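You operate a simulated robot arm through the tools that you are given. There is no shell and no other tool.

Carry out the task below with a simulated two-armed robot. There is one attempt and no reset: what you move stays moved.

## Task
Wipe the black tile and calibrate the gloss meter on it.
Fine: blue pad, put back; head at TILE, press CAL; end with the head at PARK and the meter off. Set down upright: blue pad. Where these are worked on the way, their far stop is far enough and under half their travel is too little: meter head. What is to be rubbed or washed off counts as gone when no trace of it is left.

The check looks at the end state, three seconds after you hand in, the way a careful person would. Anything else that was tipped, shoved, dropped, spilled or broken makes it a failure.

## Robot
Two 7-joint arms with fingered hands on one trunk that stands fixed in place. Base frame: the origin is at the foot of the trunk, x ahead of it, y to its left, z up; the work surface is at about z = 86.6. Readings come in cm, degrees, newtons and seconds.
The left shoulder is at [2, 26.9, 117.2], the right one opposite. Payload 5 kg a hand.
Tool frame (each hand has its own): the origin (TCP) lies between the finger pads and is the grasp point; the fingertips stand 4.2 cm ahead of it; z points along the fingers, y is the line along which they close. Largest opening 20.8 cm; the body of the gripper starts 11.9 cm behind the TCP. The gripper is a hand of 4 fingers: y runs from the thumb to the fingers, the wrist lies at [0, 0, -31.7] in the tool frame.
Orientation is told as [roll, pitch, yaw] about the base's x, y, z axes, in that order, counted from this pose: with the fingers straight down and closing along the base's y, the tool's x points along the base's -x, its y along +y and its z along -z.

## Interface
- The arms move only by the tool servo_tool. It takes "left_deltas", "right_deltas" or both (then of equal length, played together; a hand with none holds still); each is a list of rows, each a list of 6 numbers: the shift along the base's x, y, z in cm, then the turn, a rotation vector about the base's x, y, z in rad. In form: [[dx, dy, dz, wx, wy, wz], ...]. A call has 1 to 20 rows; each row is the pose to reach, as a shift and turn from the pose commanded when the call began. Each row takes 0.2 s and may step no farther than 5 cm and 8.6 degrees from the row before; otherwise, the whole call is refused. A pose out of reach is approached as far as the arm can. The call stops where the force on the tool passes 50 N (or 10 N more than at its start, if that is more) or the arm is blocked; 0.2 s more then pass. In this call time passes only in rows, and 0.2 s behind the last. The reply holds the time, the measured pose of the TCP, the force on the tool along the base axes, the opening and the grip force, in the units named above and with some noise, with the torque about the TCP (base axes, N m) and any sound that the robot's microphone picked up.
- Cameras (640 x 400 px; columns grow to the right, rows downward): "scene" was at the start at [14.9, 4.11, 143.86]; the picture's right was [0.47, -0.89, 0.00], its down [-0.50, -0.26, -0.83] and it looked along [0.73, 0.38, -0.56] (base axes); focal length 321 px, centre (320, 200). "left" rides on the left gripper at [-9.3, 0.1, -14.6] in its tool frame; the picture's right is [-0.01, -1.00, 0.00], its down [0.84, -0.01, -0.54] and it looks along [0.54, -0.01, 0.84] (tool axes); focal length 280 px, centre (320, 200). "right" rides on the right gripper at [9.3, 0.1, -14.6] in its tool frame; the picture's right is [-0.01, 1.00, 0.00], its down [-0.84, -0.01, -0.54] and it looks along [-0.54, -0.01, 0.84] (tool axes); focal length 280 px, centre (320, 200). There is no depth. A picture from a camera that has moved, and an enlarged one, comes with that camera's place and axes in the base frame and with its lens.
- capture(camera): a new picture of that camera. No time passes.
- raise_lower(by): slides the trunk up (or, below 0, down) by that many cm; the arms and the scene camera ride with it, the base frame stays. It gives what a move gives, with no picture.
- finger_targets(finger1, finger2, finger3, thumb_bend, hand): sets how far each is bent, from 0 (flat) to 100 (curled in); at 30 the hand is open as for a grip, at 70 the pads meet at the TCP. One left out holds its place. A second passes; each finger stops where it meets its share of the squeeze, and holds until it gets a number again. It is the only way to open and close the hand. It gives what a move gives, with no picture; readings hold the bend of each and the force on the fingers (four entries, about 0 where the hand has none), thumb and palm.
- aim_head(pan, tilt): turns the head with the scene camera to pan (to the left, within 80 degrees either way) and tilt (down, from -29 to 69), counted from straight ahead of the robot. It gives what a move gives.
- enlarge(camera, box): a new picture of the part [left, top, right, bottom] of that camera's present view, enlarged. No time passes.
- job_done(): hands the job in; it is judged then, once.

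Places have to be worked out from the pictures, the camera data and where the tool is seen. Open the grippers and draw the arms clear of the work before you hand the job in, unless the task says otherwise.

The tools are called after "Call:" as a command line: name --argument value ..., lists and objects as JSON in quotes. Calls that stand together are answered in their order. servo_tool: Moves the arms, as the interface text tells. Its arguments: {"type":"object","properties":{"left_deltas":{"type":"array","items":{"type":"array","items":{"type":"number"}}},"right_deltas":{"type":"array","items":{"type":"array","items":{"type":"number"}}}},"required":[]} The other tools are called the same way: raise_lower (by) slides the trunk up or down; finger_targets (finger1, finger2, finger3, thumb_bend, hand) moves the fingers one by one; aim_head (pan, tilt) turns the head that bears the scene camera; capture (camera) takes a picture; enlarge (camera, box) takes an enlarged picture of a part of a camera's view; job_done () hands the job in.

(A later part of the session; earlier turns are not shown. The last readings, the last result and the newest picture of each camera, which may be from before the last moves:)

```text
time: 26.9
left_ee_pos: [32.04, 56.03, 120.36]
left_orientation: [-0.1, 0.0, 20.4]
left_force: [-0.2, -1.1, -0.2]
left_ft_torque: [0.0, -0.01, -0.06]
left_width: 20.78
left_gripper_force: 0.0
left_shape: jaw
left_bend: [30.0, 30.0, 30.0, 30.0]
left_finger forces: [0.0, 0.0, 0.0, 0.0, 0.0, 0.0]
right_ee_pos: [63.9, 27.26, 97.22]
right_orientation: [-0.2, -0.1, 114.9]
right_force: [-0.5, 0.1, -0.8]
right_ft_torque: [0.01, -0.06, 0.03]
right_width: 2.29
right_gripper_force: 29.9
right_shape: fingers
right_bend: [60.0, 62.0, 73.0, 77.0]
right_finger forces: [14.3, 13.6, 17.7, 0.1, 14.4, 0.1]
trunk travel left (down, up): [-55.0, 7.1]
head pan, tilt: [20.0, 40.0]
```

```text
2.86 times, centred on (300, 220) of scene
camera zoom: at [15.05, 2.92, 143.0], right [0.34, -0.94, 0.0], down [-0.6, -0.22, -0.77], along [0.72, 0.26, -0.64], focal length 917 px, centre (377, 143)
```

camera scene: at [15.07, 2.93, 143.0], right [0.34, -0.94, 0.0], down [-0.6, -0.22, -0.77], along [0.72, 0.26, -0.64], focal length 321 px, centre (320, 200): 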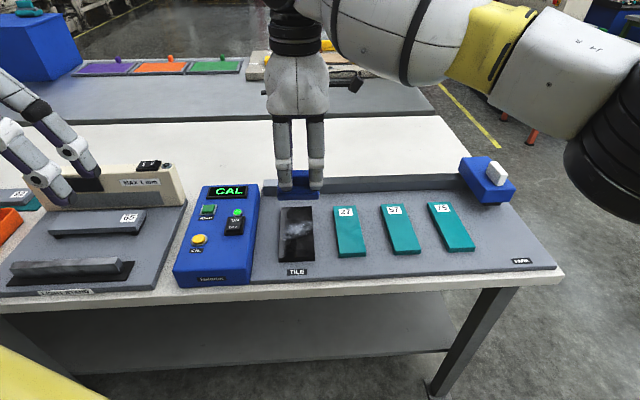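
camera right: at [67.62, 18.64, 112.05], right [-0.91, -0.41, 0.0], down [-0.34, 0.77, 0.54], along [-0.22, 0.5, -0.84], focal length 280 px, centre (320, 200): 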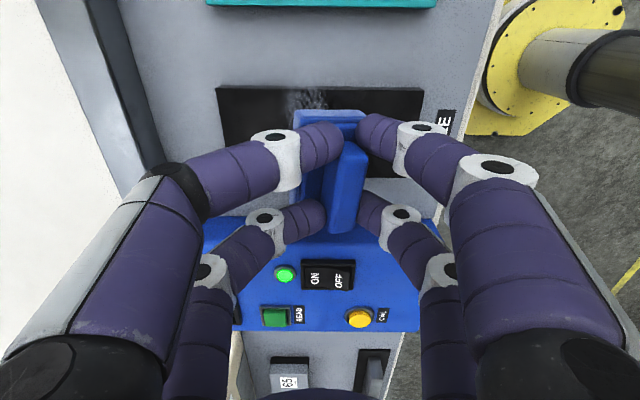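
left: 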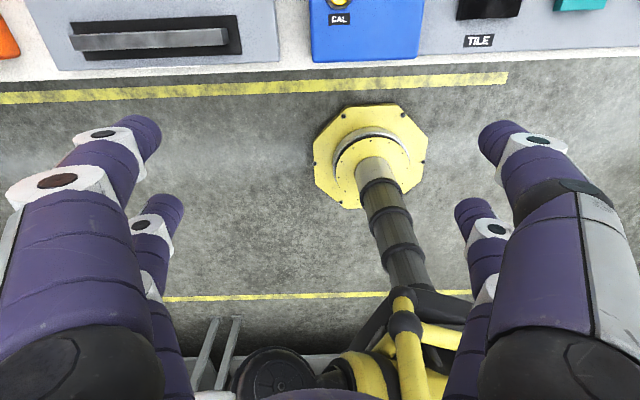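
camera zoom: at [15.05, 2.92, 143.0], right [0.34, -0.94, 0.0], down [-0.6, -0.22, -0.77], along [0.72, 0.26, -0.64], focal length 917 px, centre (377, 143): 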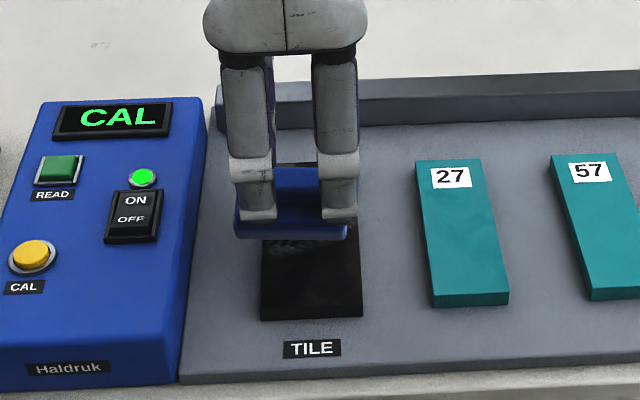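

The pad hangs tilted and slightly turned. I move it right 0.7 cm, lower onto the tile, and then open to let it settle flat.

Call:
servo_tool --right_deltas '[[0.4, -0.4, -0.4, 0, 0, 0], [0.6, -0.6, -0.9, 0, 0, 0], [0.6, -0.6, -1.4, 0, 0, 0]]'

Call:
finger_targets --hand "right" --finger1 62 --finger2 62 --finger3 66 --thumb_bend 66

Call:
capture --camera "right"

Call:
enlarge --camera "scene" --box '[220, 150, 380, 290]'

```text
time: 27.7
left_ee_pos: [32.12, 55.89, 120.46]
left_orientation: [0.0, -0.1, 20.4]
left_force: [-0.7, 0.4, -0.6]
left_ft_torque: [0.01, -0.02, 0.03]
left_width: 20.8
left_gripper_force: 0.1
left_shape: jaw
left_bend: [30.0, 30.0, 30.0, 30.0]
left_finger forces: [0.1, 0.0, 0.0, 0.1, 0.1, 0.0]
right_ee_pos: [64.51, 26.83, 95.94]
right_orientation: [-0.3, -0.2, 114.7]
right_force: [4.1, -1.2, 17.7]
right_ft_torque: [0.42, 0.38, -0.04]
right_width: 2.31
right_gripper_force: 35.6
right_shape: fingers
right_bend: [60.0, 62.0, 74.0, 77.0]
right_finger forces: [14.8, 12.6, 26.3, 0.0, 17.7, 0.1]
trunk travel left (down, up): [-55.0, 7.1]
head pan, tilt: [20.0, 40.0]
```

```text
time: 28.7
left_ee_pos: [32.09, 55.87, 120.38]
left_orientation: [0.0, 0.1, 20.5]
left_force: [0.7, -0.3, -1.1]
left_ft_torque: [-0.01, 0.01, 0.0]
left_width: 20.78
left_gripper_force: 0.0
left_shape: jaw
left_bend: [30.0, 30.0, 30.0, 30.0]
left_finger forces: [0.0, 0.0, 0.0, 0.1, 0.1, 0.1]
right_ee_pos: [64.46, 26.84, 95.85]
right_orientation: [-0.4, -0.1, 114.9]
right_force: [-0.8, -0.9, 5.9]
right_ft_torque: [-0.21, 0.15, 0.01]
right_width: 3.99
right_gripper_force: 3.3
right_shape: fingers
right_bend: [62.0, 62.0, 66.0, 66.0]
right_finger forces: [4.3, 1.4, 0.0, 0.0, 0.0, 0.1]
trunk travel left (down, up): [-55.0, 7.1]
head pan, tilt: [20.0, 40.0]
```

```text
taken
camera right: at [68.24, 18.1, 110.48], right [-0.91, -0.41, 0.0], down [-0.34, 0.77, 0.54], along [-0.22, 0.5, -0.84], focal length 280 px, centre (320, 200)
```

right: 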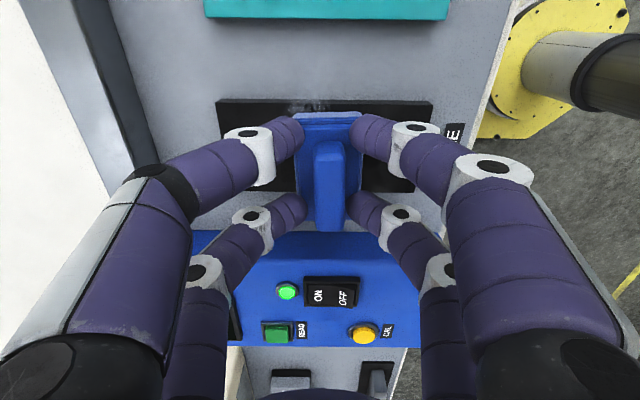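

```text
2.86 times, centred on (300, 220) of scene
camera zoom: at [15.04, 2.89, 143.0], right [0.34, -0.94, 0.0], down [-0.6, -0.22, -0.77], along [0.72, 0.26, -0.64], focal length 917 px, centre (377, 143)
```

zoom: 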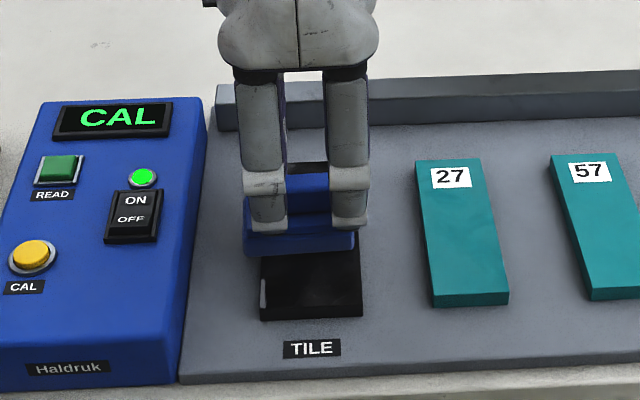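

The pad now rests flat on the tile. I open the right hand, raise it and withdraw it to the right.

Call:
finger_targets --hand "right" --finger1 56 --finger2 56 --finger3 60 --thumb_bend 60

Call:
servo_tool --right_deltas '[[0, 0, 1.5, 0, 0, 0], [0, 0, 4, 0, 0, 0], [0, 0, 8, 0, 0, 0], [-0.5, -3, 11, 0, 0, 0], [-1, -7, 13, 0, 0, 0], [-2, -11.5, 13, 0, 0, 0], [-3, -16, 13, 0, 0, 0], [-4, -20.5, 13, 0, 0, 0], [-5, -25, 13, 0, 0, 0], [-6, -29.5, 13, 0, 0, 0], [-7, -34, 13, 0, 0, 0], [-8, -38.5, 13, 0, 0, 0], [-9, -43, 13, 0, 0, 0], [-10, -47.5, 13, 0, 0, 0], [-12, -52, 13, 0, 0, 0]]'

Call:
capture --camera "scene"

Call:
enlarge --camera "scene" --box '[220, 150, 380, 290]'

```text
time: 29.7
left_ee_pos: [32.02, 55.9, 120.37]
left_orientation: [-0.1, 0.0, 20.5]
left_force: [0.6, -0.6, 0.7]
left_ft_torque: [-0.02, 0.01, 0.0]
left_width: 20.81
left_gripper_force: 0.1
left_shape: jaw
left_bend: [30.0, 30.0, 30.0, 30.0]
left_finger forces: [0.1, 0.0, 0.0, 0.0, 0.0, 0.0]
right_ee_pos: [64.52, 26.85, 95.76]
right_orientation: [-0.2, 0.0, 114.8]
right_force: [0.8, -0.6, -0.1]
right_ft_torque: [-0.02, 0.0, 0.01]
right_width: 7.02
right_gripper_force: 0.0
right_shape: fingers
right_bend: [56.0, 56.0, 60.0, 60.0]
right_finger forces: [0.0, 0.0, 0.0, 0.0, 0.1, 0.0]
trunk travel left (down, up): [-55.0, 7.1]
head pan, tilt: [20.0, 40.0]
```

```text
time: 32.9
left_ee_pos: [32.08, 55.85, 120.49]
left_orientation: [0.0, -0.1, 20.4]
left_force: [-0.6, -0.3, 0.7]
left_ft_torque: [0.12, -0.09, -0.01]
left_width: 20.8
left_gripper_force: 0.0
left_shape: jaw
left_bend: [30.0, 30.0, 30.0, 30.0]
left_finger forces: [0.0, 0.0, 0.0, 0.0, 0.1, 0.0]
right_ee_pos: [52.85, -25.74, 108.33]
right_orientation: [-0.1, -0.2, 114.8]
right_force: [-0.1, -0.8, 1.0]
right_ft_torque: [0.12, 0.0, 0.02]
right_width: 7.03
right_gripper_force: 0.2
right_shape: fingers
right_bend: [56.0, 56.0, 60.0, 60.0]
right_finger forces: [0.0, 0.1, 0.0, 0.1, 0.0, 0.0]
trunk travel left (down, up): [-55.0, 7.1]
head pan, tilt: [20.0, 40.0]
```

```text
taken
camera scene: at [15.06, 2.79, 143.01], right [0.34, -0.94, 0.0], down [-0.6, -0.22, -0.77], along [0.72, 0.26, -0.64], focal length 321 px, centre (320, 200)
```

scene: 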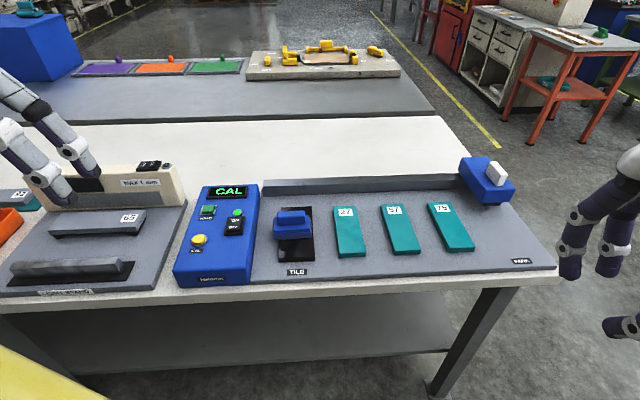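

```text
2.86 times, centred on (300, 220) of scene
camera zoom: at [15.06, 2.79, 143.01], right [0.34, -0.94, 0.0], down [-0.6, -0.22, -0.77], along [0.72, 0.26, -0.64], focal length 917 px, centre (377, 143)
```

zoom: 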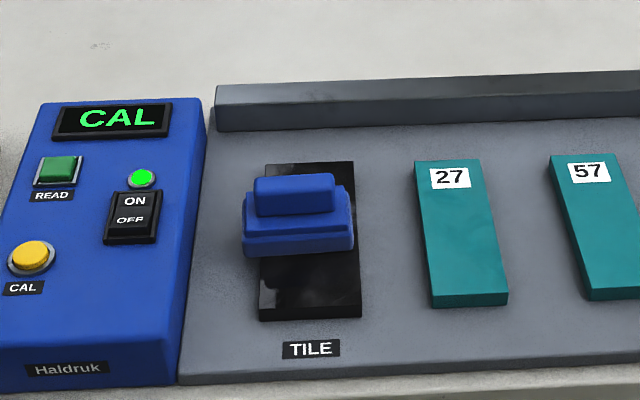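

The pad lies flat on the tile (handle near (63,27)), slightly left of middle. I bring the left hand over it, turning to yaw -65.6 so that it closes across the handle, with a narrow opening.

Call:
servo_tool --left_deltas '[[2.5, -2.4, 0, 0, 0, -0.12], [5, -4.8, 0, 0, 0, -0.24], [7.5, -7.2, 0, 0, 0, -0.36], [10, -9.6, 0, 0, 0, -0.48], [12.5, -12, 0, 0, 0, -0.6], [15, -14.4, 0, 0, 0, -0.72], [17.5, -16.8, 0, 0, 0, -0.84], [20, -19.2, -1, 0, 0, -0.96], [22.5, -21.6, -3, 0, 0, -1.08], [25, -24, -6, 0, 0, -1.2], [27.5, -26.4, -9, 0, 0, -1.32], [30, -28.3, -12, 0, 0, -1.44], [31, -28.8, -14, 0, 0, -1.501]]'

Call:
finger_targets --hand "left" --finger1 56 --finger2 56 --finger3 56 --thumb_bend 56

Call:
capture --camera "left"

Call:
capture --camera "scene"

```text
time: 35.7
left_ee_pos: [63.0, 27.03, 106.15]
left_orientation: [0.0, 0.0, -65.6]
left_force: [-0.3, -0.6, 0.6]
left_ft_torque: [0.02, 0.02, 0.02]
left_width: 20.79
left_gripper_force: 0.1
left_shape: jaw
left_bend: [30.0, 30.0, 30.0, 30.0]
left_finger forces: [0.0, 0.1, 0.1, 0.0, 0.1, 0.0]
right_ee_pos: [52.92, -25.65, 108.41]
right_orientation: [-0.3, -0.2, 114.9]
right_force: [0.7, 0.1, -0.3]
right_ft_torque: [0.02, -0.03, -0.03]
right_width: 7.01
right_gripper_force: 0.1
right_shape: fingers
right_bend: [56.0, 56.0, 60.0, 60.0]
right_finger forces: [0.0, 0.0, 0.1, 0.0, 0.1, 0.1]
trunk travel left (down, up): [-55.0, 7.1]
head pan, tilt: [20.0, 40.0]
```

```text
time: 36.7
left_ee_pos: [63.01, 27.01, 106.23]
left_orientation: [0.0, -0.1, -65.6]
left_force: [-0.6, 0.2, 0.3]
left_ft_torque: [-0.02, -0.02, 0.0]
left_width: 8.17
left_gripper_force: 0.1
left_shape: fingers
left_bend: [56.0, 56.0, 56.0, 56.0]
left_finger forces: [0.0, 0.1, 0.0, 0.0, 0.0, 0.0]
right_ee_pos: [52.93, -25.6, 108.24]
right_orientation: [-0.2, -0.1, 114.7]
right_force: [-1.0, 0.0, 1.3]
right_ft_torque: [0.02, 0.05, -0.02]
right_width: 7.05
right_gripper_force: 0.1
right_shape: fingers
right_bend: [56.0, 56.0, 60.0, 60.0]
right_finger forces: [0.0, 0.0, 0.0, 0.1, 0.0, 0.0]
trunk travel left (down, up): [-55.0, 7.1]
head pan, tilt: [20.0, 40.0]
```

```text
taken
camera left: at [66.89, 18.65, 120.84], right [-0.9, -0.43, 0.0], down [-0.36, 0.76, 0.54], along [-0.23, 0.49, -0.84], focal length 280 px, centre (320, 200)
```

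left: 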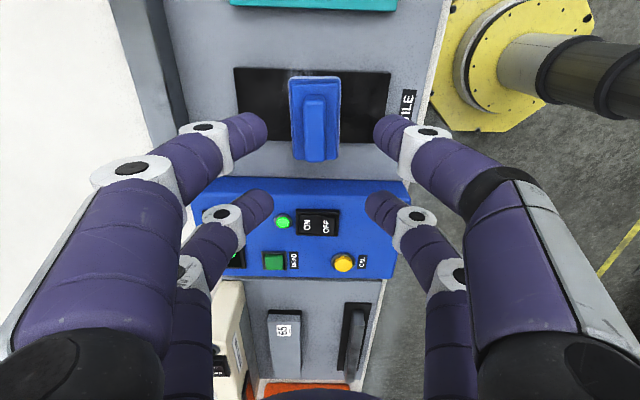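

```text
taken
camera scene: at [15.07, 2.91, 142.99], right [0.34, -0.94, 0.0], down [-0.6, -0.22, -0.77], along [0.72, 0.26, -0.64], focal length 321 px, centre (320, 200)
```

scene: 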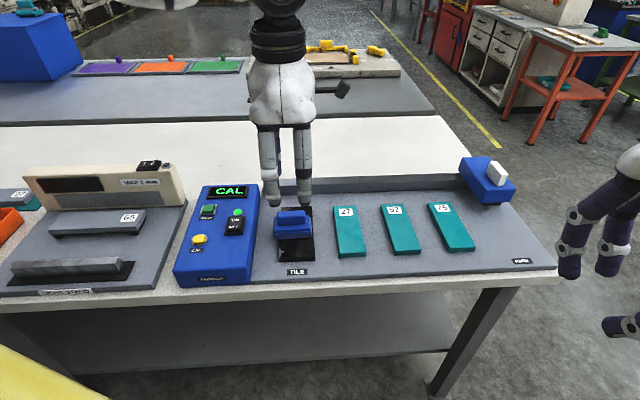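

From the left camera the handle's centre is at about (63.3,27.4). I shift onto it and go down to TCP z≈95.3 to straddle the handle.

Call:
servo_tool --left_deltas '[[0.35, 0.3, -3, 0, 0, 0.03], [0.35, 0.3, -6, 0, 0, 0.03], [0.35, 0.3, -9, 0, 0, 0.03], [0.35, 0.3, -10, 0, 0, 0.03], [0.35, 0.3, -10.9, 0, 0, 0.03]]'

Call:
capture --camera "left"

Call:
enlarge --camera "scene" --box '[220, 150, 380, 290]'

```text
time: 37.9
left_ee_pos: [63.35, 27.44, 95.39]
left_orientation: [-0.2, 0.0, -63.8]
left_force: [1.2, 0.3, -0.3]
left_ft_torque: [0.0, 0.05, 0.04]
left_width: 8.16
left_gripper_force: 0.1
left_shape: fingers
left_bend: [56.0, 56.0, 56.0, 56.0]
left_finger forces: [0.0, 0.0, 0.0, 0.0, 0.0, 0.0]
right_ee_pos: [52.97, -25.71, 108.4]
right_orientation: [-0.2, 0.0, 114.9]
right_force: [0.9, 0.3, -0.3]
right_ft_torque: [0.0, 0.06, -0.02]
right_width: 7.03
right_gripper_force: 0.1
right_shape: fingers
right_bend: [56.0, 56.0, 60.0, 60.0]
right_finger forces: [0.1, 0.0, 0.0, 0.0, 0.0, 0.0]
trunk travel left (down, up): [-55.0, 7.1]
head pan, tilt: [20.0, 40.0]
```

```text
taken
camera left: at [67.57, 19.07, 109.99], right [-0.89, -0.45, 0.0], down [-0.38, 0.75, 0.54], along [-0.25, 0.48, -0.84], focal length 280 px, centre (320, 200)
```

left: 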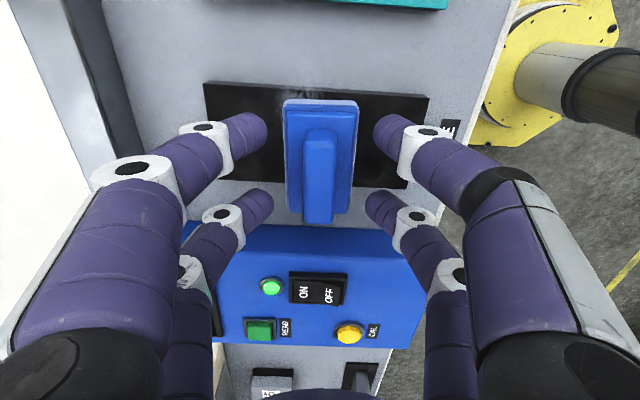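

```text
2.86 times, centred on (300, 220) of scene
camera zoom: at [15.1, 2.93, 142.98], right [0.34, -0.94, 0.0], down [-0.6, -0.22, -0.77], along [0.72, 0.26, -0.64], focal length 917 px, centre (377, 143)
```

zoom: 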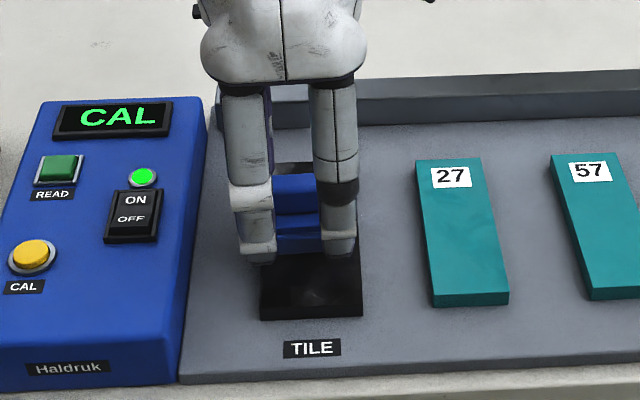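

Well straddled. I close evenly with a moderate squeeze.

Call:
finger_targets --hand "left" --finger1 69 --finger2 69 --finger3 69 --thumb_bend 69

Call:
capture --camera "left"

```text
time: 38.9
left_ee_pos: [63.42, 27.27, 95.59]
left_orientation: [0.1, -0.1, -63.9]
left_force: [1.4, -0.1, 19.3]
left_ft_torque: [0.28, -0.16, -0.01]
left_width: 3.12
left_gripper_force: 21.9
left_shape: fingers
left_bend: [65.0, 65.0, 65.0, 67.0]
left_finger forces: [10.8, 13.5, 12.2, 0.1, 6.0, 0.0]
right_ee_pos: [52.82, -25.72, 108.55]
right_orientation: [-0.2, 0.0, 114.8]
right_force: [0.6, -0.2, -1.3]
right_ft_torque: [0.0, 0.04, -0.01]
right_width: 7.04
right_gripper_force: 0.1
right_shape: fingers
right_bend: [56.0, 56.0, 60.0, 60.0]
right_finger forces: [0.0, 0.0, 0.0, 0.0, 0.1, 0.0]
trunk travel left (down, up): [-55.0, 7.1]
head pan, tilt: [20.0, 40.0]
```

```text
taken
camera left: at [67.51, 19.0, 110.2], right [-0.89, -0.45, 0.0], down [-0.38, 0.75, 0.54], along [-0.24, 0.48, -0.84], focal length 280 px, centre (320, 200)
```

left: 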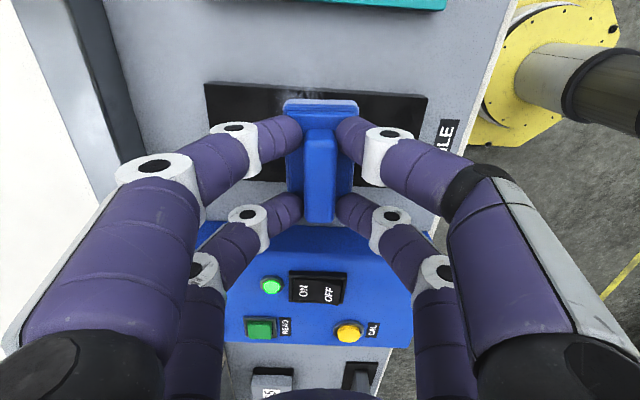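

Grip is even, pad straight, with ~19 N pressing down. I shift 1.1 cm right to centre on the tile and rub along its length.

Call:
servo_tool --left_deltas '[[0.45, -1.0, 0.1, 0, 0, -0.03], [1.36, -0.59, 0.1, 0, 0, -0.03], [2.27, -0.17, 0.1, 0, 0, -0.03], [3.18, 0.24, 0.1, 0, 0, -0.03], [4.09, 0.65, 0.1, 0, 0, -0.03], [5.0, 1.06, 0.1, 0, 0, -0.03], [4.09, 0.65, 0.1, 0, 0, -0.03], [3.18, 0.24, 0.1, 0, 0, -0.03], [2.27, -0.17, 0.1, 0, 0, -0.03], [1.36, -0.59, 0.1, 0, 0, -0.03], [0.45, -1.0, 0.1, 0, 0, -0.03], [-0.46, -1.41, 0.1, 0, 0, -0.03], [-1.37, -1.83, 0.1, 0, 0, -0.03], [-2.28, -2.24, 0.1, 0, 0, -0.03], [-3.19, -2.65, 0.1, 0, 0, -0.03], [-4.1, -3.06, 0.1, 0, 0, -0.03], [-3.19, -2.65, 0.1, 0, 0, -0.03], [-2.28, -2.24, 0.1, 0, 0, -0.03]]'

Call:
capture --camera "left"

Call:
enlarge --camera "scene" --box '[220, 150, 380, 290]'

```text
time: 42.7
left_ee_pos: [61.08, 25.15, 95.54]
left_orientation: [0.1, 0.0, -65.6]
left_force: [1.6, -0.4, 0.4]
left_ft_torque: [0.02, 0.01, 0.02]
left_width: 3.08
left_gripper_force: 11.7
left_shape: fingers
left_bend: [65.0, 65.0, 65.0, 68.0]
left_finger forces: [5.8, 5.2, 6.7, 0.0, 5.8, 0.0]
right_ee_pos: [52.82, -25.57, 108.45]
right_orientation: [-0.2, -0.1, 114.8]
right_force: [0.3, 0.9, 0.0]
right_ft_torque: [-0.05, 0.02, -0.02]
right_width: 7.06
right_gripper_force: 0.0
right_shape: fingers
right_bend: [56.0, 56.0, 60.0, 60.0]
right_finger forces: [0.0, 0.1, 0.0, 0.0, 0.0, 0.1]
trunk travel left (down, up): [-55.0, 7.1]
head pan, tilt: [20.0, 40.0]
```

```text
taken
camera left: at [65.0, 16.64, 110.29], right [-0.9, -0.43, 0.0], down [-0.36, 0.76, 0.54], along [-0.23, 0.49, -0.84], focal length 280 px, centre (320, 200)
```

left: 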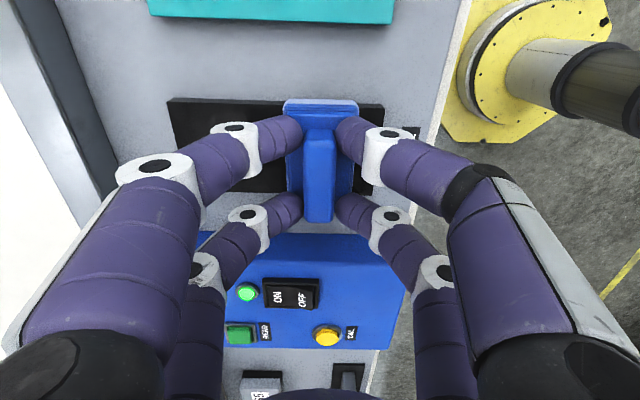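

```text
2.86 times, centred on (300, 220) of scene
camera zoom: at [15.09, 2.92, 142.99], right [0.34, -0.94, 0.0], down [-0.6, -0.22, -0.77], along [0.72, 0.26, -0.64], focal length 917 px, centre (377, 143)
```

zoom: 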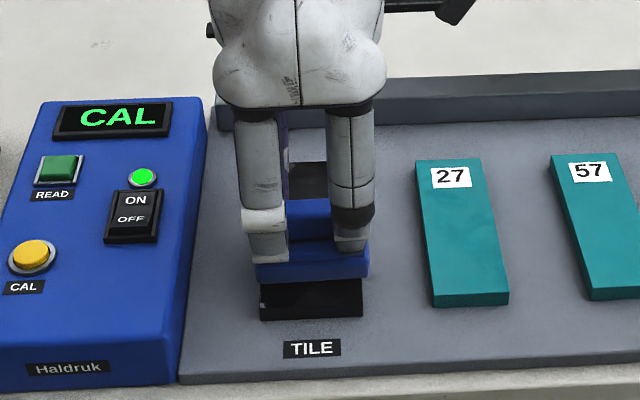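

The stroke was clean but the pressing force faded to about zero. I press a bit more (0.4 cm lower) and rub the full length again.

Call:
servo_tool --left_deltas '[[0, 0, -0.4, 0, 0, 0], [1.09, 0.5, -0.4, 0, 0, 0], [2.19, 0.99, -0.4, 0, 0, 0], [3.28, 1.49, -0.4, 0, 0, 0], [4.37, 1.98, -0.4, 0, 0, 0], [5.47, 2.48, -0.4, 0, 0, 0], [6.56, 2.97, -0.4, 0, 0, 0], [7.29, 3.3, -0.4, 0, 0, 0], [6.19, 2.81, -0.4, 0, 0, 0], [5.1, 2.31, -0.4, 0, 0, 0], [4.01, 1.82, -0.4, 0, 0, 0], [2.92, 1.32, -0.4, 0, 0, 0], [1.82, 0.83, -0.4, 0, 0, 0], [0.73, 0.33, -0.4, 0, 0, 0], [-0.36, -0.17, -0.4, 0, 0, 0], [-1.46, -0.66, -0.4, 0, 0, 0], [-1.82, -0.83, -0.4, 0, 0, 0]]'

Call:
capture --camera "left"

Call:
enlarge --camera "scene" --box '[220, 150, 380, 290]'

```text
time: 44.2
left_ee_pos: [66.63, 27.76, 95.59]
left_orientation: [0.1, -0.3, -65.5]
left_force: [-7.7, -3.8, 23.5]
left_ft_torque: [0.11, 0.73, 0.13]
left_width: 3.11
left_gripper_force: 25.8
left_shape: fingers
left_bend: [66.0, 66.0, 64.0, 68.0]
left_finger forces: [5.9, 9.4, 24.0, 0.1, 11.4, 0.1]
right_ee_pos: [52.81, -25.71, 108.41]
right_orientation: [-0.1, -0.1, 114.9]
right_force: [0.3, 0.3, 0.3]
right_ft_torque: [-0.08, 0.07, -0.01]
right_width: 7.04
right_gripper_force: 0.1
right_shape: fingers
right_bend: [56.0, 56.0, 60.0, 60.0]
right_finger forces: [0.1, 0.0, 0.1, 0.0, 0.0, 0.0]
trunk travel left (down, up): [-55.0, 7.1]
head pan, tilt: [20.0, 40.0]
stopped in row 7 (left hand): the force on the tool passed its limit at 51 N (the readings are from after the stop); the commanded pose is now the measured one
```

```text
taken
camera left: at [70.54, 19.26, 110.2], right [-0.9, -0.43, 0.0], down [-0.36, 0.76, 0.54], along [-0.23, 0.48, -0.84], focal length 280 px, centre (320, 200)
```

left: 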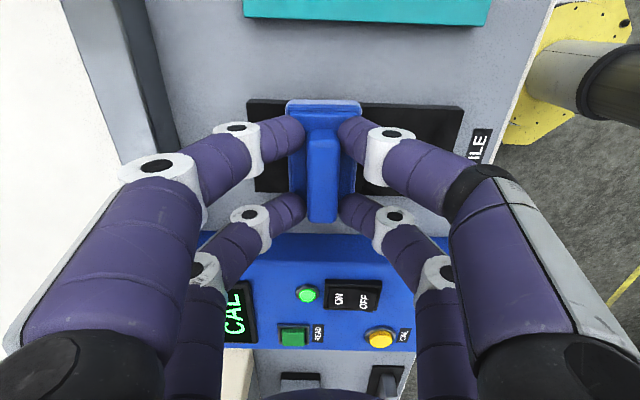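

```text
2.86 times, centred on (300, 220) of scene
camera zoom: at [14.97, 2.89, 142.98], right [0.34, -0.94, 0.0], down [-0.6, -0.22, -0.77], along [0.72, 0.26, -0.64], focal length 917 px, centre (377, 143)
```

zoom: 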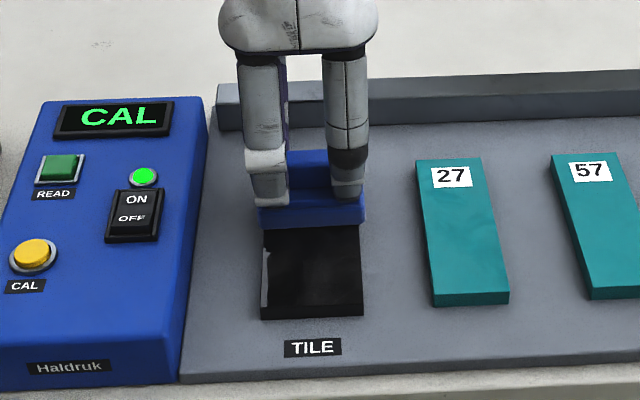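

The near half of the tile looks clean. I finish the far part with a little less pressure and then stroke back.

Call:
servo_tool --left_deltas '[[0, 0, 0.1, 0, 0, 0], [0.73, 0.33, 0.1, 0, 0, 0], [1.46, 0.66, 0.1, 0, 0, 0], [2.0, 0.91, 0.1, 0, 0, 0], [1.3, 0.59, 0, 0, 0, 0], [0.36, 0.17, 0, 0, 0, 0], [-0.55, -0.25, 0, 0, 0, 0], [-1.46, -0.66, 0, 0, 0, 0], [-2.37, -1.07, 0, 0, 0, 0], [-3.28, -1.49, 0, 0, 0, 0], [-4.19, -1.9, 0, 0, 0, 0], [-5.1, -2.31, 0, 0, 0, 0], [-6.01, -2.73, 0, 0, 0, 0], [-6.92, -3.14, 0, 0, 0, 0], [-7.29, -3.3, 0, 0, 0, 0]]'

Call:
enlarge --camera "scene" --box '[220, 150, 380, 290]'

Call:
capture --camera "left"

```text
time: 45.9
left_ee_pos: [66.16, 27.33, 95.72]
left_orientation: [0.5, -0.5, -65.6]
left_force: [0.5, 0.4, 15.1]
left_ft_torque: [0.36, -0.06, -0.03]
left_width: 3.1
left_gripper_force: 19.9
left_shape: fingers
left_bend: [65.0, 65.0, 66.0, 68.0]
left_finger forces: [9.8, 14.2, 9.8, 0.0, 5.8, 0.0]
right_ee_pos: [52.94, -25.73, 108.37]
right_orientation: [-0.3, -0.1, 114.7]
right_force: [0.0, -0.1, -0.2]
right_ft_torque: [0.01, 0.02, -0.02]
right_width: 7.04
right_gripper_force: 0.2
right_shape: fingers
right_bend: [56.0, 56.0, 60.0, 60.0]
right_finger forces: [0.0, 0.0, 0.0, 0.0, 0.0, 0.1]
trunk travel left (down, up): [-55.0, 7.1]
head pan, tilt: [20.0, 40.0]
stopped in row 8 (left hand): the force on the tool passed its limit at 51 N (the readings are from after the stop); the commanded pose is now the measured one
```

```text
2.86 times, centred on (300, 220) of scene
camera zoom: at [15.03, 2.89, 142.96], right [0.34, -0.94, 0.0], down [-0.6, -0.22, -0.77], along [0.72, 0.26, -0.64], focal length 917 px, centre (377, 143)
```

zoom: 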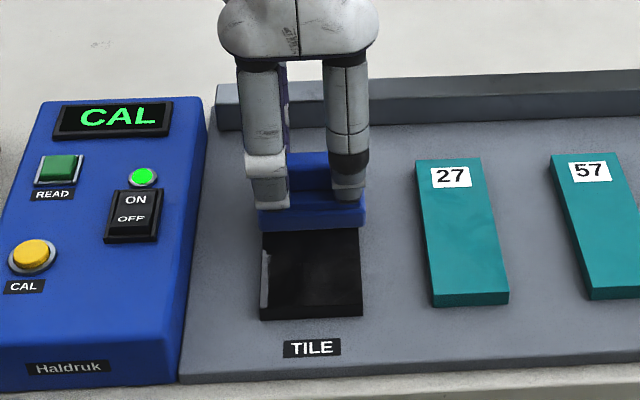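

```text
taken
camera left: at [69.93, 18.91, 110.27], right [-0.9, -0.43, -0.01], down [-0.36, 0.76, 0.53], along [-0.22, 0.49, -0.85], focal length 280 px, centre (320, 200)
```

left: 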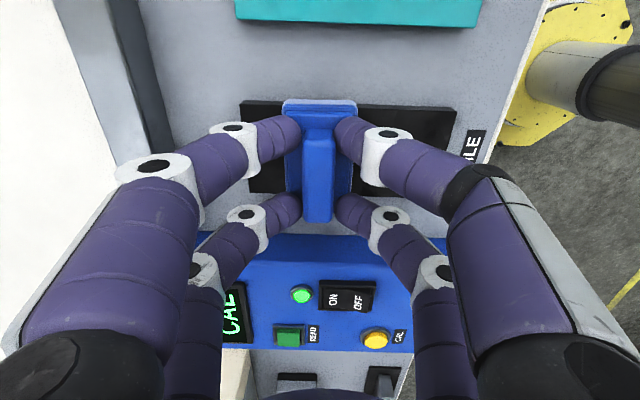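

Force peaks stop the strokes, but the pad has swept the whole middle. I lift and move the hand left to inspect the tile.

Call:
servo_tool --left_deltas '[[0, 0, 3, 0, 0, 0], [0, 0, 7, 0, 0, 0], [-1.5, 3.3, 10, 0, 0, 0], [-3.3, 7.3, 10, 0, 0, 0], [-5, 11, 10, 0, 0, 0], [-6.2, 13.7, 10, 0, 0, 0], [-6.2, 13.7, 10, 0, 0, 0]]'

Call:
capture --camera "left"

Call:
enlarge --camera "scene" --box '[250, 170, 350, 280]'

Call:
enlarge --camera "left" --box '[220, 0, 460, 150]'

```text
time: 47.5
left_ee_pos: [59.91, 41.19, 105.42]
left_orientation: [0.4, -0.1, -65.6]
left_force: [0.8, -1.1, -0.1]
left_ft_torque: [0.0, 0.01, 0.03]
left_width: 3.08
left_gripper_force: 12.0
left_shape: fingers
left_bend: [65.0, 65.0, 66.0, 68.0]
left_finger forces: [5.6, 5.0, 6.3, 0.1, 4.9, 0.0]
right_ee_pos: [52.82, -25.65, 108.37]
right_orientation: [-0.2, -0.1, 114.8]
right_force: [0.2, 0.4, -0.5]
right_ft_torque: [0.04, 0.01, 0.02]
right_width: 7.06
right_gripper_force: 0.1
right_shape: fingers
right_bend: [56.0, 56.0, 60.0, 60.0]
right_finger forces: [0.1, 0.0, 0.0, 0.0, 0.0, 0.0]
trunk travel left (down, up): [-55.0, 7.1]
head pan, tilt: [20.0, 40.0]
```

```text
taken
camera left: at [63.59, 32.77, 120.12], right [-0.9, -0.43, -0.01], down [-0.36, 0.76, 0.53], along [-0.22, 0.49, -0.84], focal length 280 px, centre (320, 200)
```

left: 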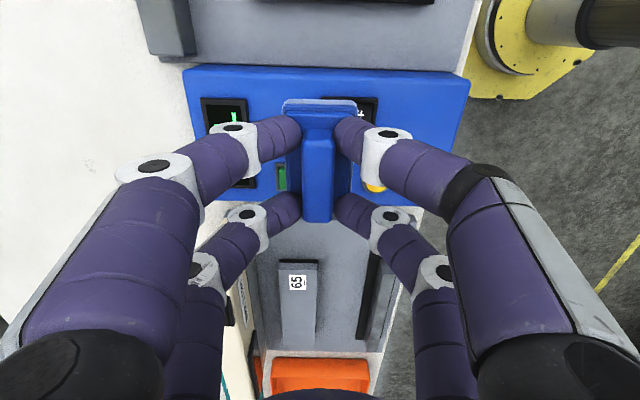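

```text
3.64 times, centred on (300, 225) of scene
camera zoom: at [15.07, 2.88, 143.0], right [0.34, -0.94, 0.0], down [-0.6, -0.22, -0.77], along [0.72, 0.26, -0.64], focal length 1167 px, centre (393, 109)
```

zoom: 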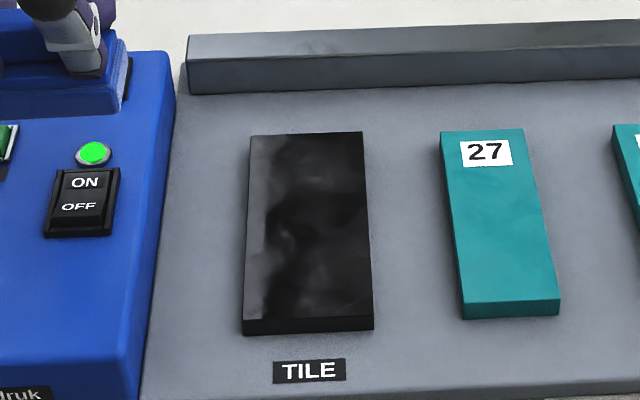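

```text
2.67 times, centred on (340, 75) of left
camera zoom: at [63.59, 32.77, 120.12], right [-0.9, -0.43, -0.01], down [-0.36, 0.76, 0.53], along [-0.22, 0.49, -0.84], focal length 748 px, centre (267, 533)
```

zoom: 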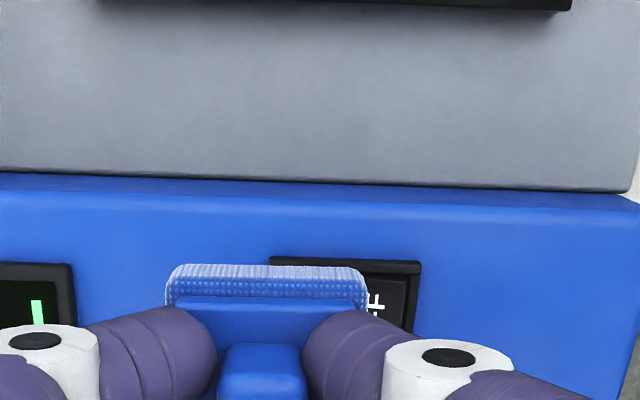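

The white smudge is gone from this angle; only cloudy grey shades remain, which may be reflections. To check from another angle I move the left hand farther left and bring the right hand (opened) with its camera over the tile.

Call:
servo_tool --left_deltas '[[-0.5, 1.1, 0, 0, 0, 0], [-1, 2.2, 0, 0, 0, 0], [-1.5, 3.3, 1, 0, 0, 0], [-2, 4.4, 2, 0, 0, 0], [-2.5, 5.5, 3, 0, 0, 0], [-3, 6.6, 4, 0, 0, 0], [-3.5, 7.7, 5, 0, 0, 0], [-4, 8.8, 5, 0, 0, 0], [-4.5, 9.9, 5, 0, 0, 0], [-5, 11, 5, 0, 0, 0], [-5, 11, 5, 0, 0, 0], [-5, 11, 5, 0, 0, 0]]' --right_deltas '[[1, 3.5, 0, 0, 0, 0], [2.3, 7.5, 0, 0, 0, 0], [3.6, 11.5, 0, 0, 0, 0], [4.9, 15.5, 0, 0, 0, 0], [6.2, 19.5, 0, 0, 0, 0], [7.5, 23.5, 0, 0, 0, 0], [8.8, 27.5, 0, 0, 0, 0], [10.1, 31.5, 0, 0, 0, 0], [11.4, 35.5, 0, 0, 0, 0], [12.7, 39.5, 0, 0, 0, 0], [14, 43, 0, 0, 0, 0], [14.6, 44.9, 0, 0, 0, 0]]'

Call:
finger_targets --hand "right" --finger1 30 --finger2 30 --finger3 30 --thumb_bend 30

Call:
capture --camera "right"

Call:
enlarge --camera "scene" --box '[250, 170, 350, 280]'

```text
time: 50.1
left_ee_pos: [54.83, 52.1, 110.58]
left_orientation: [0.2, -0.3, -65.5]
left_force: [-0.2, 0.4, -1.5]
left_ft_torque: [-0.03, -0.02, 0.01]
left_width: 3.06
left_gripper_force: 10.7
left_shape: fingers
left_bend: [65.0, 65.0, 66.0, 68.0]
left_finger forces: [5.5, 5.0, 6.4, 0.0, 4.9, 0.1]
right_ee_pos: [67.67, 19.1, 107.98]
right_orientation: [-0.2, -0.1, 114.7]
right_force: [-0.3, 0.2, -0.6]
right_ft_torque: [-0.02, 0.01, 0.01]
right_width: 7.07
right_gripper_force: 0.1
right_shape: fingers
right_bend: [56.0, 56.0, 60.0, 60.0]
right_finger forces: [0.0, 0.0, 0.1, 0.1, 0.0, 0.1]
trunk travel left (down, up): [-55.0, 7.1]
head pan, tilt: [20.0, 40.0]
```

```text
time: 51.1
left_ee_pos: [54.73, 52.08, 110.63]
left_orientation: [0.3, -0.2, -65.6]
left_force: [0.0, -0.2, -0.4]
left_ft_torque: [0.0, 0.02, 0.02]
left_width: 3.06
left_gripper_force: 11.0
left_shape: fingers
left_bend: [65.0, 65.0, 66.0, 68.0]
left_finger forces: [5.5, 5.0, 6.4, 0.0, 4.9, 0.0]
right_ee_pos: [67.74, 18.99, 107.93]
right_orientation: [-0.2, -0.1, 114.8]
right_force: [-0.2, -0.2, -0.7]
right_ft_torque: [0.03, -0.02, 0.01]
right_width: 21.83
right_gripper_force: 0.1
right_shape: fingers
right_bend: [30.0, 30.0, 30.0, 30.0]
right_finger forces: [0.0, 0.0, 0.0, 0.1, 0.0, 0.0]
trunk travel left (down, up): [-55.0, 7.1]
head pan, tilt: [20.0, 40.0]
```

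```text
taken
camera right: at [71.44, 10.42, 122.7], right [-0.91, -0.41, 0.0], down [-0.34, 0.77, 0.54], along [-0.22, 0.49, -0.84], focal length 280 px, centre (320, 200)
```

right: 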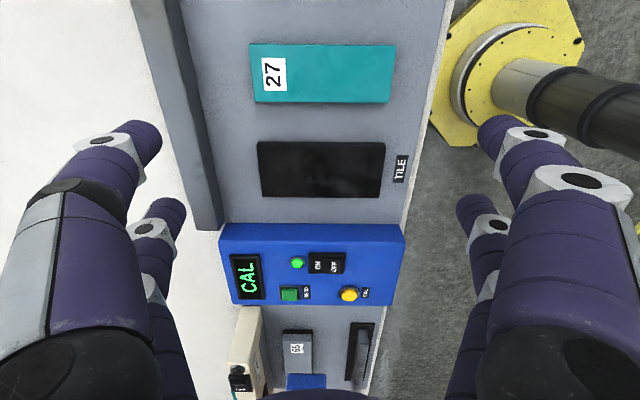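

```text
3.64 times, centred on (300, 225) of scene
camera zoom: at [15.07, 2.9, 143.0], right [0.34, -0.94, 0.0], down [-0.6, -0.22, -0.77], along [0.72, 0.26, -0.64], focal length 1167 px, centre (393, 109)
```

zoom: 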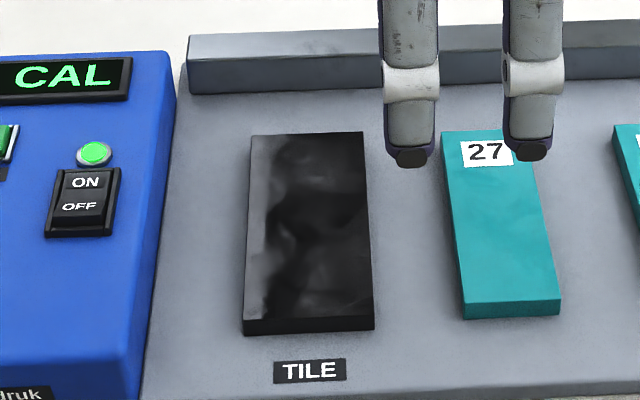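

Call:
enlarge --camera "right" --box '[240, 130, 420, 210]'

```text
3.56 times, centred on (330, 170) of right
camera zoom: at [71.44, 10.42, 122.7], right [-0.91, -0.41, 0.0], down [-0.34, 0.77, 0.54], along [-0.22, 0.49, -0.84], focal length 997 px, centre (284, 307)
```

zoom: 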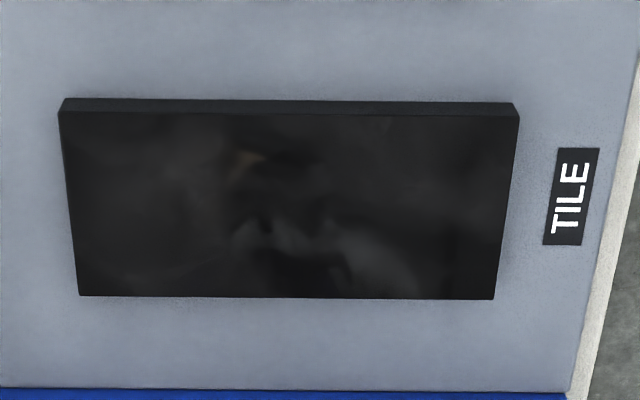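

This looks like blurry reflections of the robot, not residue. I shift the camera a little to see whether the faint shades move with it.

Call:
servo_tool --right_deltas '[[-2, -1, -2, 0, 0, 0], [-5, -3, -3, 0, 0, 0], [-5, -3, -3, 0, 0, 0]]'

Call:
capture --camera "right"

Call:
enlarge --camera "right" --box '[180, 110, 380, 210]'

```text
time: 51.9
left_ee_pos: [54.71, 52.17, 110.48]
left_orientation: [0.4, -0.3, -65.5]
left_force: [0.0, 0.8, -0.9]
left_ft_torque: [-0.03, 0.04, -0.01]
left_width: 3.08
left_gripper_force: 10.8
left_shape: fingers
left_bend: [65.0, 65.0, 66.0, 68.0]
left_finger forces: [5.4, 5.0, 6.5, 0.1, 5.0, 0.0]
right_ee_pos: [62.55, 16.1, 104.99]
right_orientation: [-0.1, -0.1, 114.8]
right_force: [0.8, -0.6, 0.3]
right_ft_torque: [-0.06, 0.07, -0.03]
right_width: 21.82
right_gripper_force: 0.1
right_shape: fingers
right_bend: [30.0, 30.0, 30.0, 30.0]
right_finger forces: [0.0, 0.1, 0.1, 0.0, 0.0, 0.0]
trunk travel left (down, up): [-55.0, 7.1]
head pan, tilt: [20.0, 40.0]
```

```text
taken
camera right: at [66.36, 7.45, 119.8], right [-0.91, -0.41, 0.0], down [-0.34, 0.77, 0.54], along [-0.22, 0.49, -0.84], focal length 280 px, centre (320, 200)
```

right: 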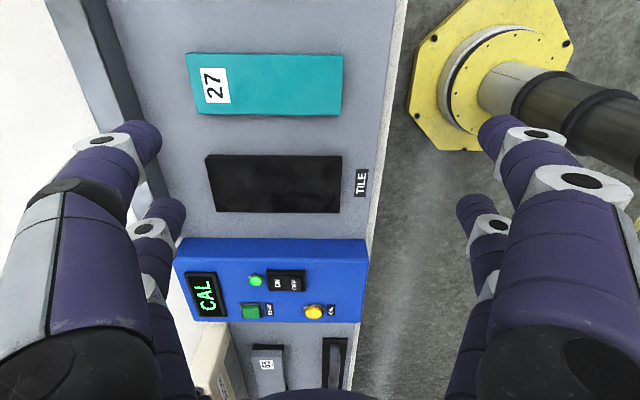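

```text
3.20 times, centred on (280, 160) of right
camera zoom: at [66.36, 7.45, 119.8], right [-0.91, -0.41, 0.0], down [-0.34, 0.77, 0.54], along [-0.22, 0.49, -0.84], focal length 897 px, centre (448, 328)
```

zoom: 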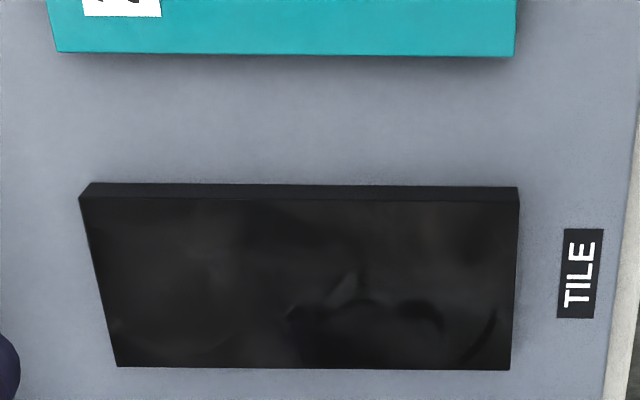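

The shades move with the camera, so they are reflections and the tile is clean. The left arm can't reach the pad's home, so it sets the pad on the tile for the right hand to take; the right hand withdraws first.

Call:
servo_tool --right_deltas '[[0, -3, 2, 0, 0, 0], [-1, -7.5, 4, 0, 0, 0], [-2, -12, 4, 0, 0, 0], [-3, -16.5, 4, 0, 0, 0], [-4, -21, 4, 0, 0, 0], [-5, -25.5, 4, 0, 0, 0], [-6, -30, 4, 0, 0, 0], [-7, -34.5, 4, 0, 0, 0], [-8, -39, 4, 0, 0, 0]]'

Call:
servo_tool --left_deltas '[[1, -3, 0, 0, 0, 0], [2, -6.5, -1, 0, 0, 0], [3.2, -10, -2, 0, 0, 0], [4.4, -13.5, -3, 0, 0, 0], [5.6, -17, -4, 0, 0, 0], [6.8, -20.5, -5, 0, 0, 0], [7.8, -24, -6, 0, 0, 0], [8.5, -26, -8, 0, 0, 0], [8.5, -26, -11, 0, 0, 0], [8.5, -26, -13, 0, 0, 0], [8.5, -26, -14, 0, 0, 0], [8.5, -26, -14.6, 0, 0, 0]]'

Call:
finger_targets --hand "right" --finger1 57 --finger2 57 --finger3 57 --thumb_bend 57

Call:
capture --camera "left"

Call:
enlarge --camera "scene" --box '[220, 150, 380, 290]'

```text
refused: row 2 steps farther than a row can; nothing moved
```

```text
time: 53.4
left_ee_pos: [61.85, 31.44, 105.38]
left_orientation: [0.5, -0.2, -65.2]
left_force: [-0.9, 0.9, 0.3]
left_ft_torque: [-0.44, -0.15, 0.01]
left_width: 3.07
left_gripper_force: 11.0
left_shape: fingers
left_bend: [65.0, 65.0, 66.0, 68.0]
left_finger forces: [5.6, 4.9, 6.5, 0.0, 4.9, 0.0]
right_ee_pos: [63.03, 15.25, 104.69]
right_orientation: [0.4, 0.4, 114.2]
right_force: [1.8, -2.2, -2.0]
right_ft_torque: [0.2, 0.29, -0.15]
right_width: 21.83
right_gripper_force: 0.1
right_shape: fingers
right_bend: [30.0, 30.0, 30.0, 30.0]
right_finger forces: [0.0, 0.1, 0.0, 0.0, 0.0, 0.1]
trunk travel left (down, up): [-55.0, 7.1]
head pan, tilt: [20.0, 40.0]
stopped in row 7 (right hand): the force on the tool passed its limit at 74 N (the readings are from after the stop); the commanded pose is now the measured one
```

```text
time: 54.4
left_ee_pos: [61.73, 31.46, 105.43]
left_orientation: [0.5, -0.2, -65.1]
left_force: [1.1, 5.8, 3.6]
left_ft_torque: [-1.17, -0.08, 0.27]
left_width: 3.06
left_gripper_force: 10.6
left_shape: fingers
left_bend: [65.0, 65.0, 66.0, 68.0]
left_finger forces: [5.6, 5.1, 6.5, 0.0, 5.0, 0.1]
right_ee_pos: [62.87, 15.39, 104.78]
right_orientation: [0.2, 0.4, 114.1]
right_force: [-0.8, -3.5, -4.8]
right_ft_torque: [0.43, 0.01, -0.06]
right_width: 8.14
right_gripper_force: 0.0
right_shape: fingers
right_bend: [56.0, 56.0, 56.0, 56.0]
right_finger forces: [0.0, 0.0, 0.0, 0.0, 0.1, 0.1]
trunk travel left (down, up): [-55.0, 7.1]
head pan, tilt: [20.0, 40.0]
```

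```text
taken
camera left: at [65.65, 23.02, 120.09], right [-0.9, -0.43, -0.01], down [-0.37, 0.76, 0.54], along [-0.23, 0.49, -0.84], focal length 280 px, centre (320, 200)
```

left: 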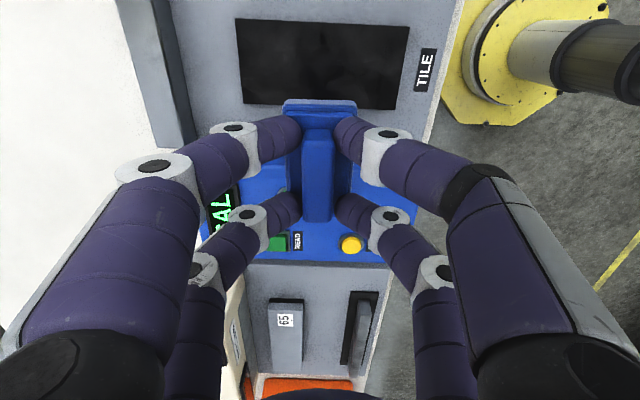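

```text
2.86 times, centred on (300, 220) of scene
camera zoom: at [15.07, 2.92, 143.0], right [0.34, -0.94, 0.0], down [-0.6, -0.22, -0.77], along [0.72, 0.26, -0.64], focal length 917 px, centre (377, 143)
```

zoom: 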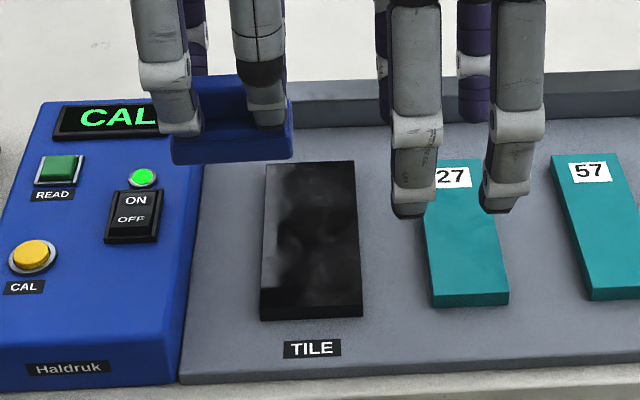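

The right retreat was refused (step too long) and the hands bumped lightly; the pad is still held and nothing on the bench was touched. I now withdraw the right hand with shorter steps.

Call:
servo_tool --right_deltas '[[0.4, -2, 0, 0, 0, 0], [0.5, -5, 1, 0, 0, 0], [0, -9, 2, 0, 0, 0], [-1, -13, 3, 0, 0, 0], [-2, -17, 4, 0, 0, 0], [-3, -21, 4, 0, 0, 0], [-4, -25, 4, 0, 0, 0], [-5, -29, 4, 0, 0, 0], [-6, -33, 4, 0, 0, 0], [-7, -37, 4, 0, 0, 0], [-8, -41, 4, 0, 0, 0]]'

```text
time: 56.8
left_ee_pos: [61.74, 31.26, 105.48]
left_orientation: [0.6, -0.2, -65.1]
left_force: [-0.1, -1.0, -0.7]
left_ft_torque: [0.11, -0.03, -0.01]
left_width: 3.04
left_gripper_force: 11.6
left_shape: fingers
left_bend: [65.0, 65.0, 66.0, 68.0]
left_finger forces: [5.6, 5.1, 6.6, 0.0, 5.0, 0.1]
right_ee_pos: [54.63, -25.64, 108.96]
right_orientation: [0.2, 0.2, 114.2]
right_force: [0.4, 0.1, 0.1]
right_ft_torque: [0.1, -0.02, -0.01]
right_width: 8.13
right_gripper_force: 0.0
right_shape: fingers
right_bend: [56.0, 56.0, 56.0, 56.0]
right_finger forces: [0.1, 0.0, 0.1, 0.0, 0.0, 0.0]
trunk travel left (down, up): [-55.0, 7.1]
head pan, tilt: [20.0, 40.0]
```

Clear. Now the left hand moves the pad over the tile's middle and lowers it onto it.

Call:
servo_tool --left_deltas '[[0.8, -2.6, 0, 0, 0, 0], [1.5, -5.2, -2, 0, 0, -0.008], [1.5, -5.2, -5, 0, 0, -0.008], [1.5, -5.2, -7.5, 0, 0, -0.008], [1.5, -5.2, -9, 0, 0, -0.008], [1.5, -5.2, -9.8, 0, 0, -0.008]]'

Call:
enlarge --camera "scene" --box '[220, 150, 380, 290]'

```text
time: 58.2
left_ee_pos: [63.28, 26.25, 95.59]
left_orientation: [0.6, -0.2, -65.4]
left_force: [-0.9, -0.4, 0.2]
left_ft_torque: [-0.03, 0.0, -0.01]
left_width: 3.07
left_gripper_force: 11.6
left_shape: fingers
left_bend: [65.0, 65.0, 66.0, 68.0]
left_finger forces: [5.6, 5.5, 6.7, 0.0, 5.2, 0.1]
right_ee_pos: [54.82, -25.48, 108.97]
right_orientation: [0.2, 0.4, 114.2]
right_force: [-0.3, -0.6, 0.3]
right_ft_torque: [0.03, -0.01, 0.01]
right_width: 8.17
right_gripper_force: 0.0
right_shape: fingers
right_bend: [56.0, 56.0, 56.0, 56.0]
right_finger forces: [0.1, 0.0, 0.1, 0.0, 0.0, 0.0]
trunk travel left (down, up): [-55.0, 7.1]
head pan, tilt: [20.0, 40.0]
```

```text
2.86 times, centred on (300, 220) of scene
camera zoom: at [15.05, 2.91, 143.0], right [0.34, -0.94, 0.0], down [-0.6, -0.22, -0.77], along [0.72, 0.26, -0.64], focal length 917 px, centre (377, 143)
```

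zoom: 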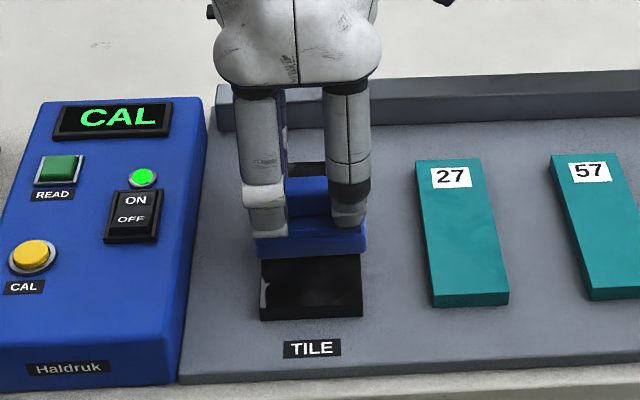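

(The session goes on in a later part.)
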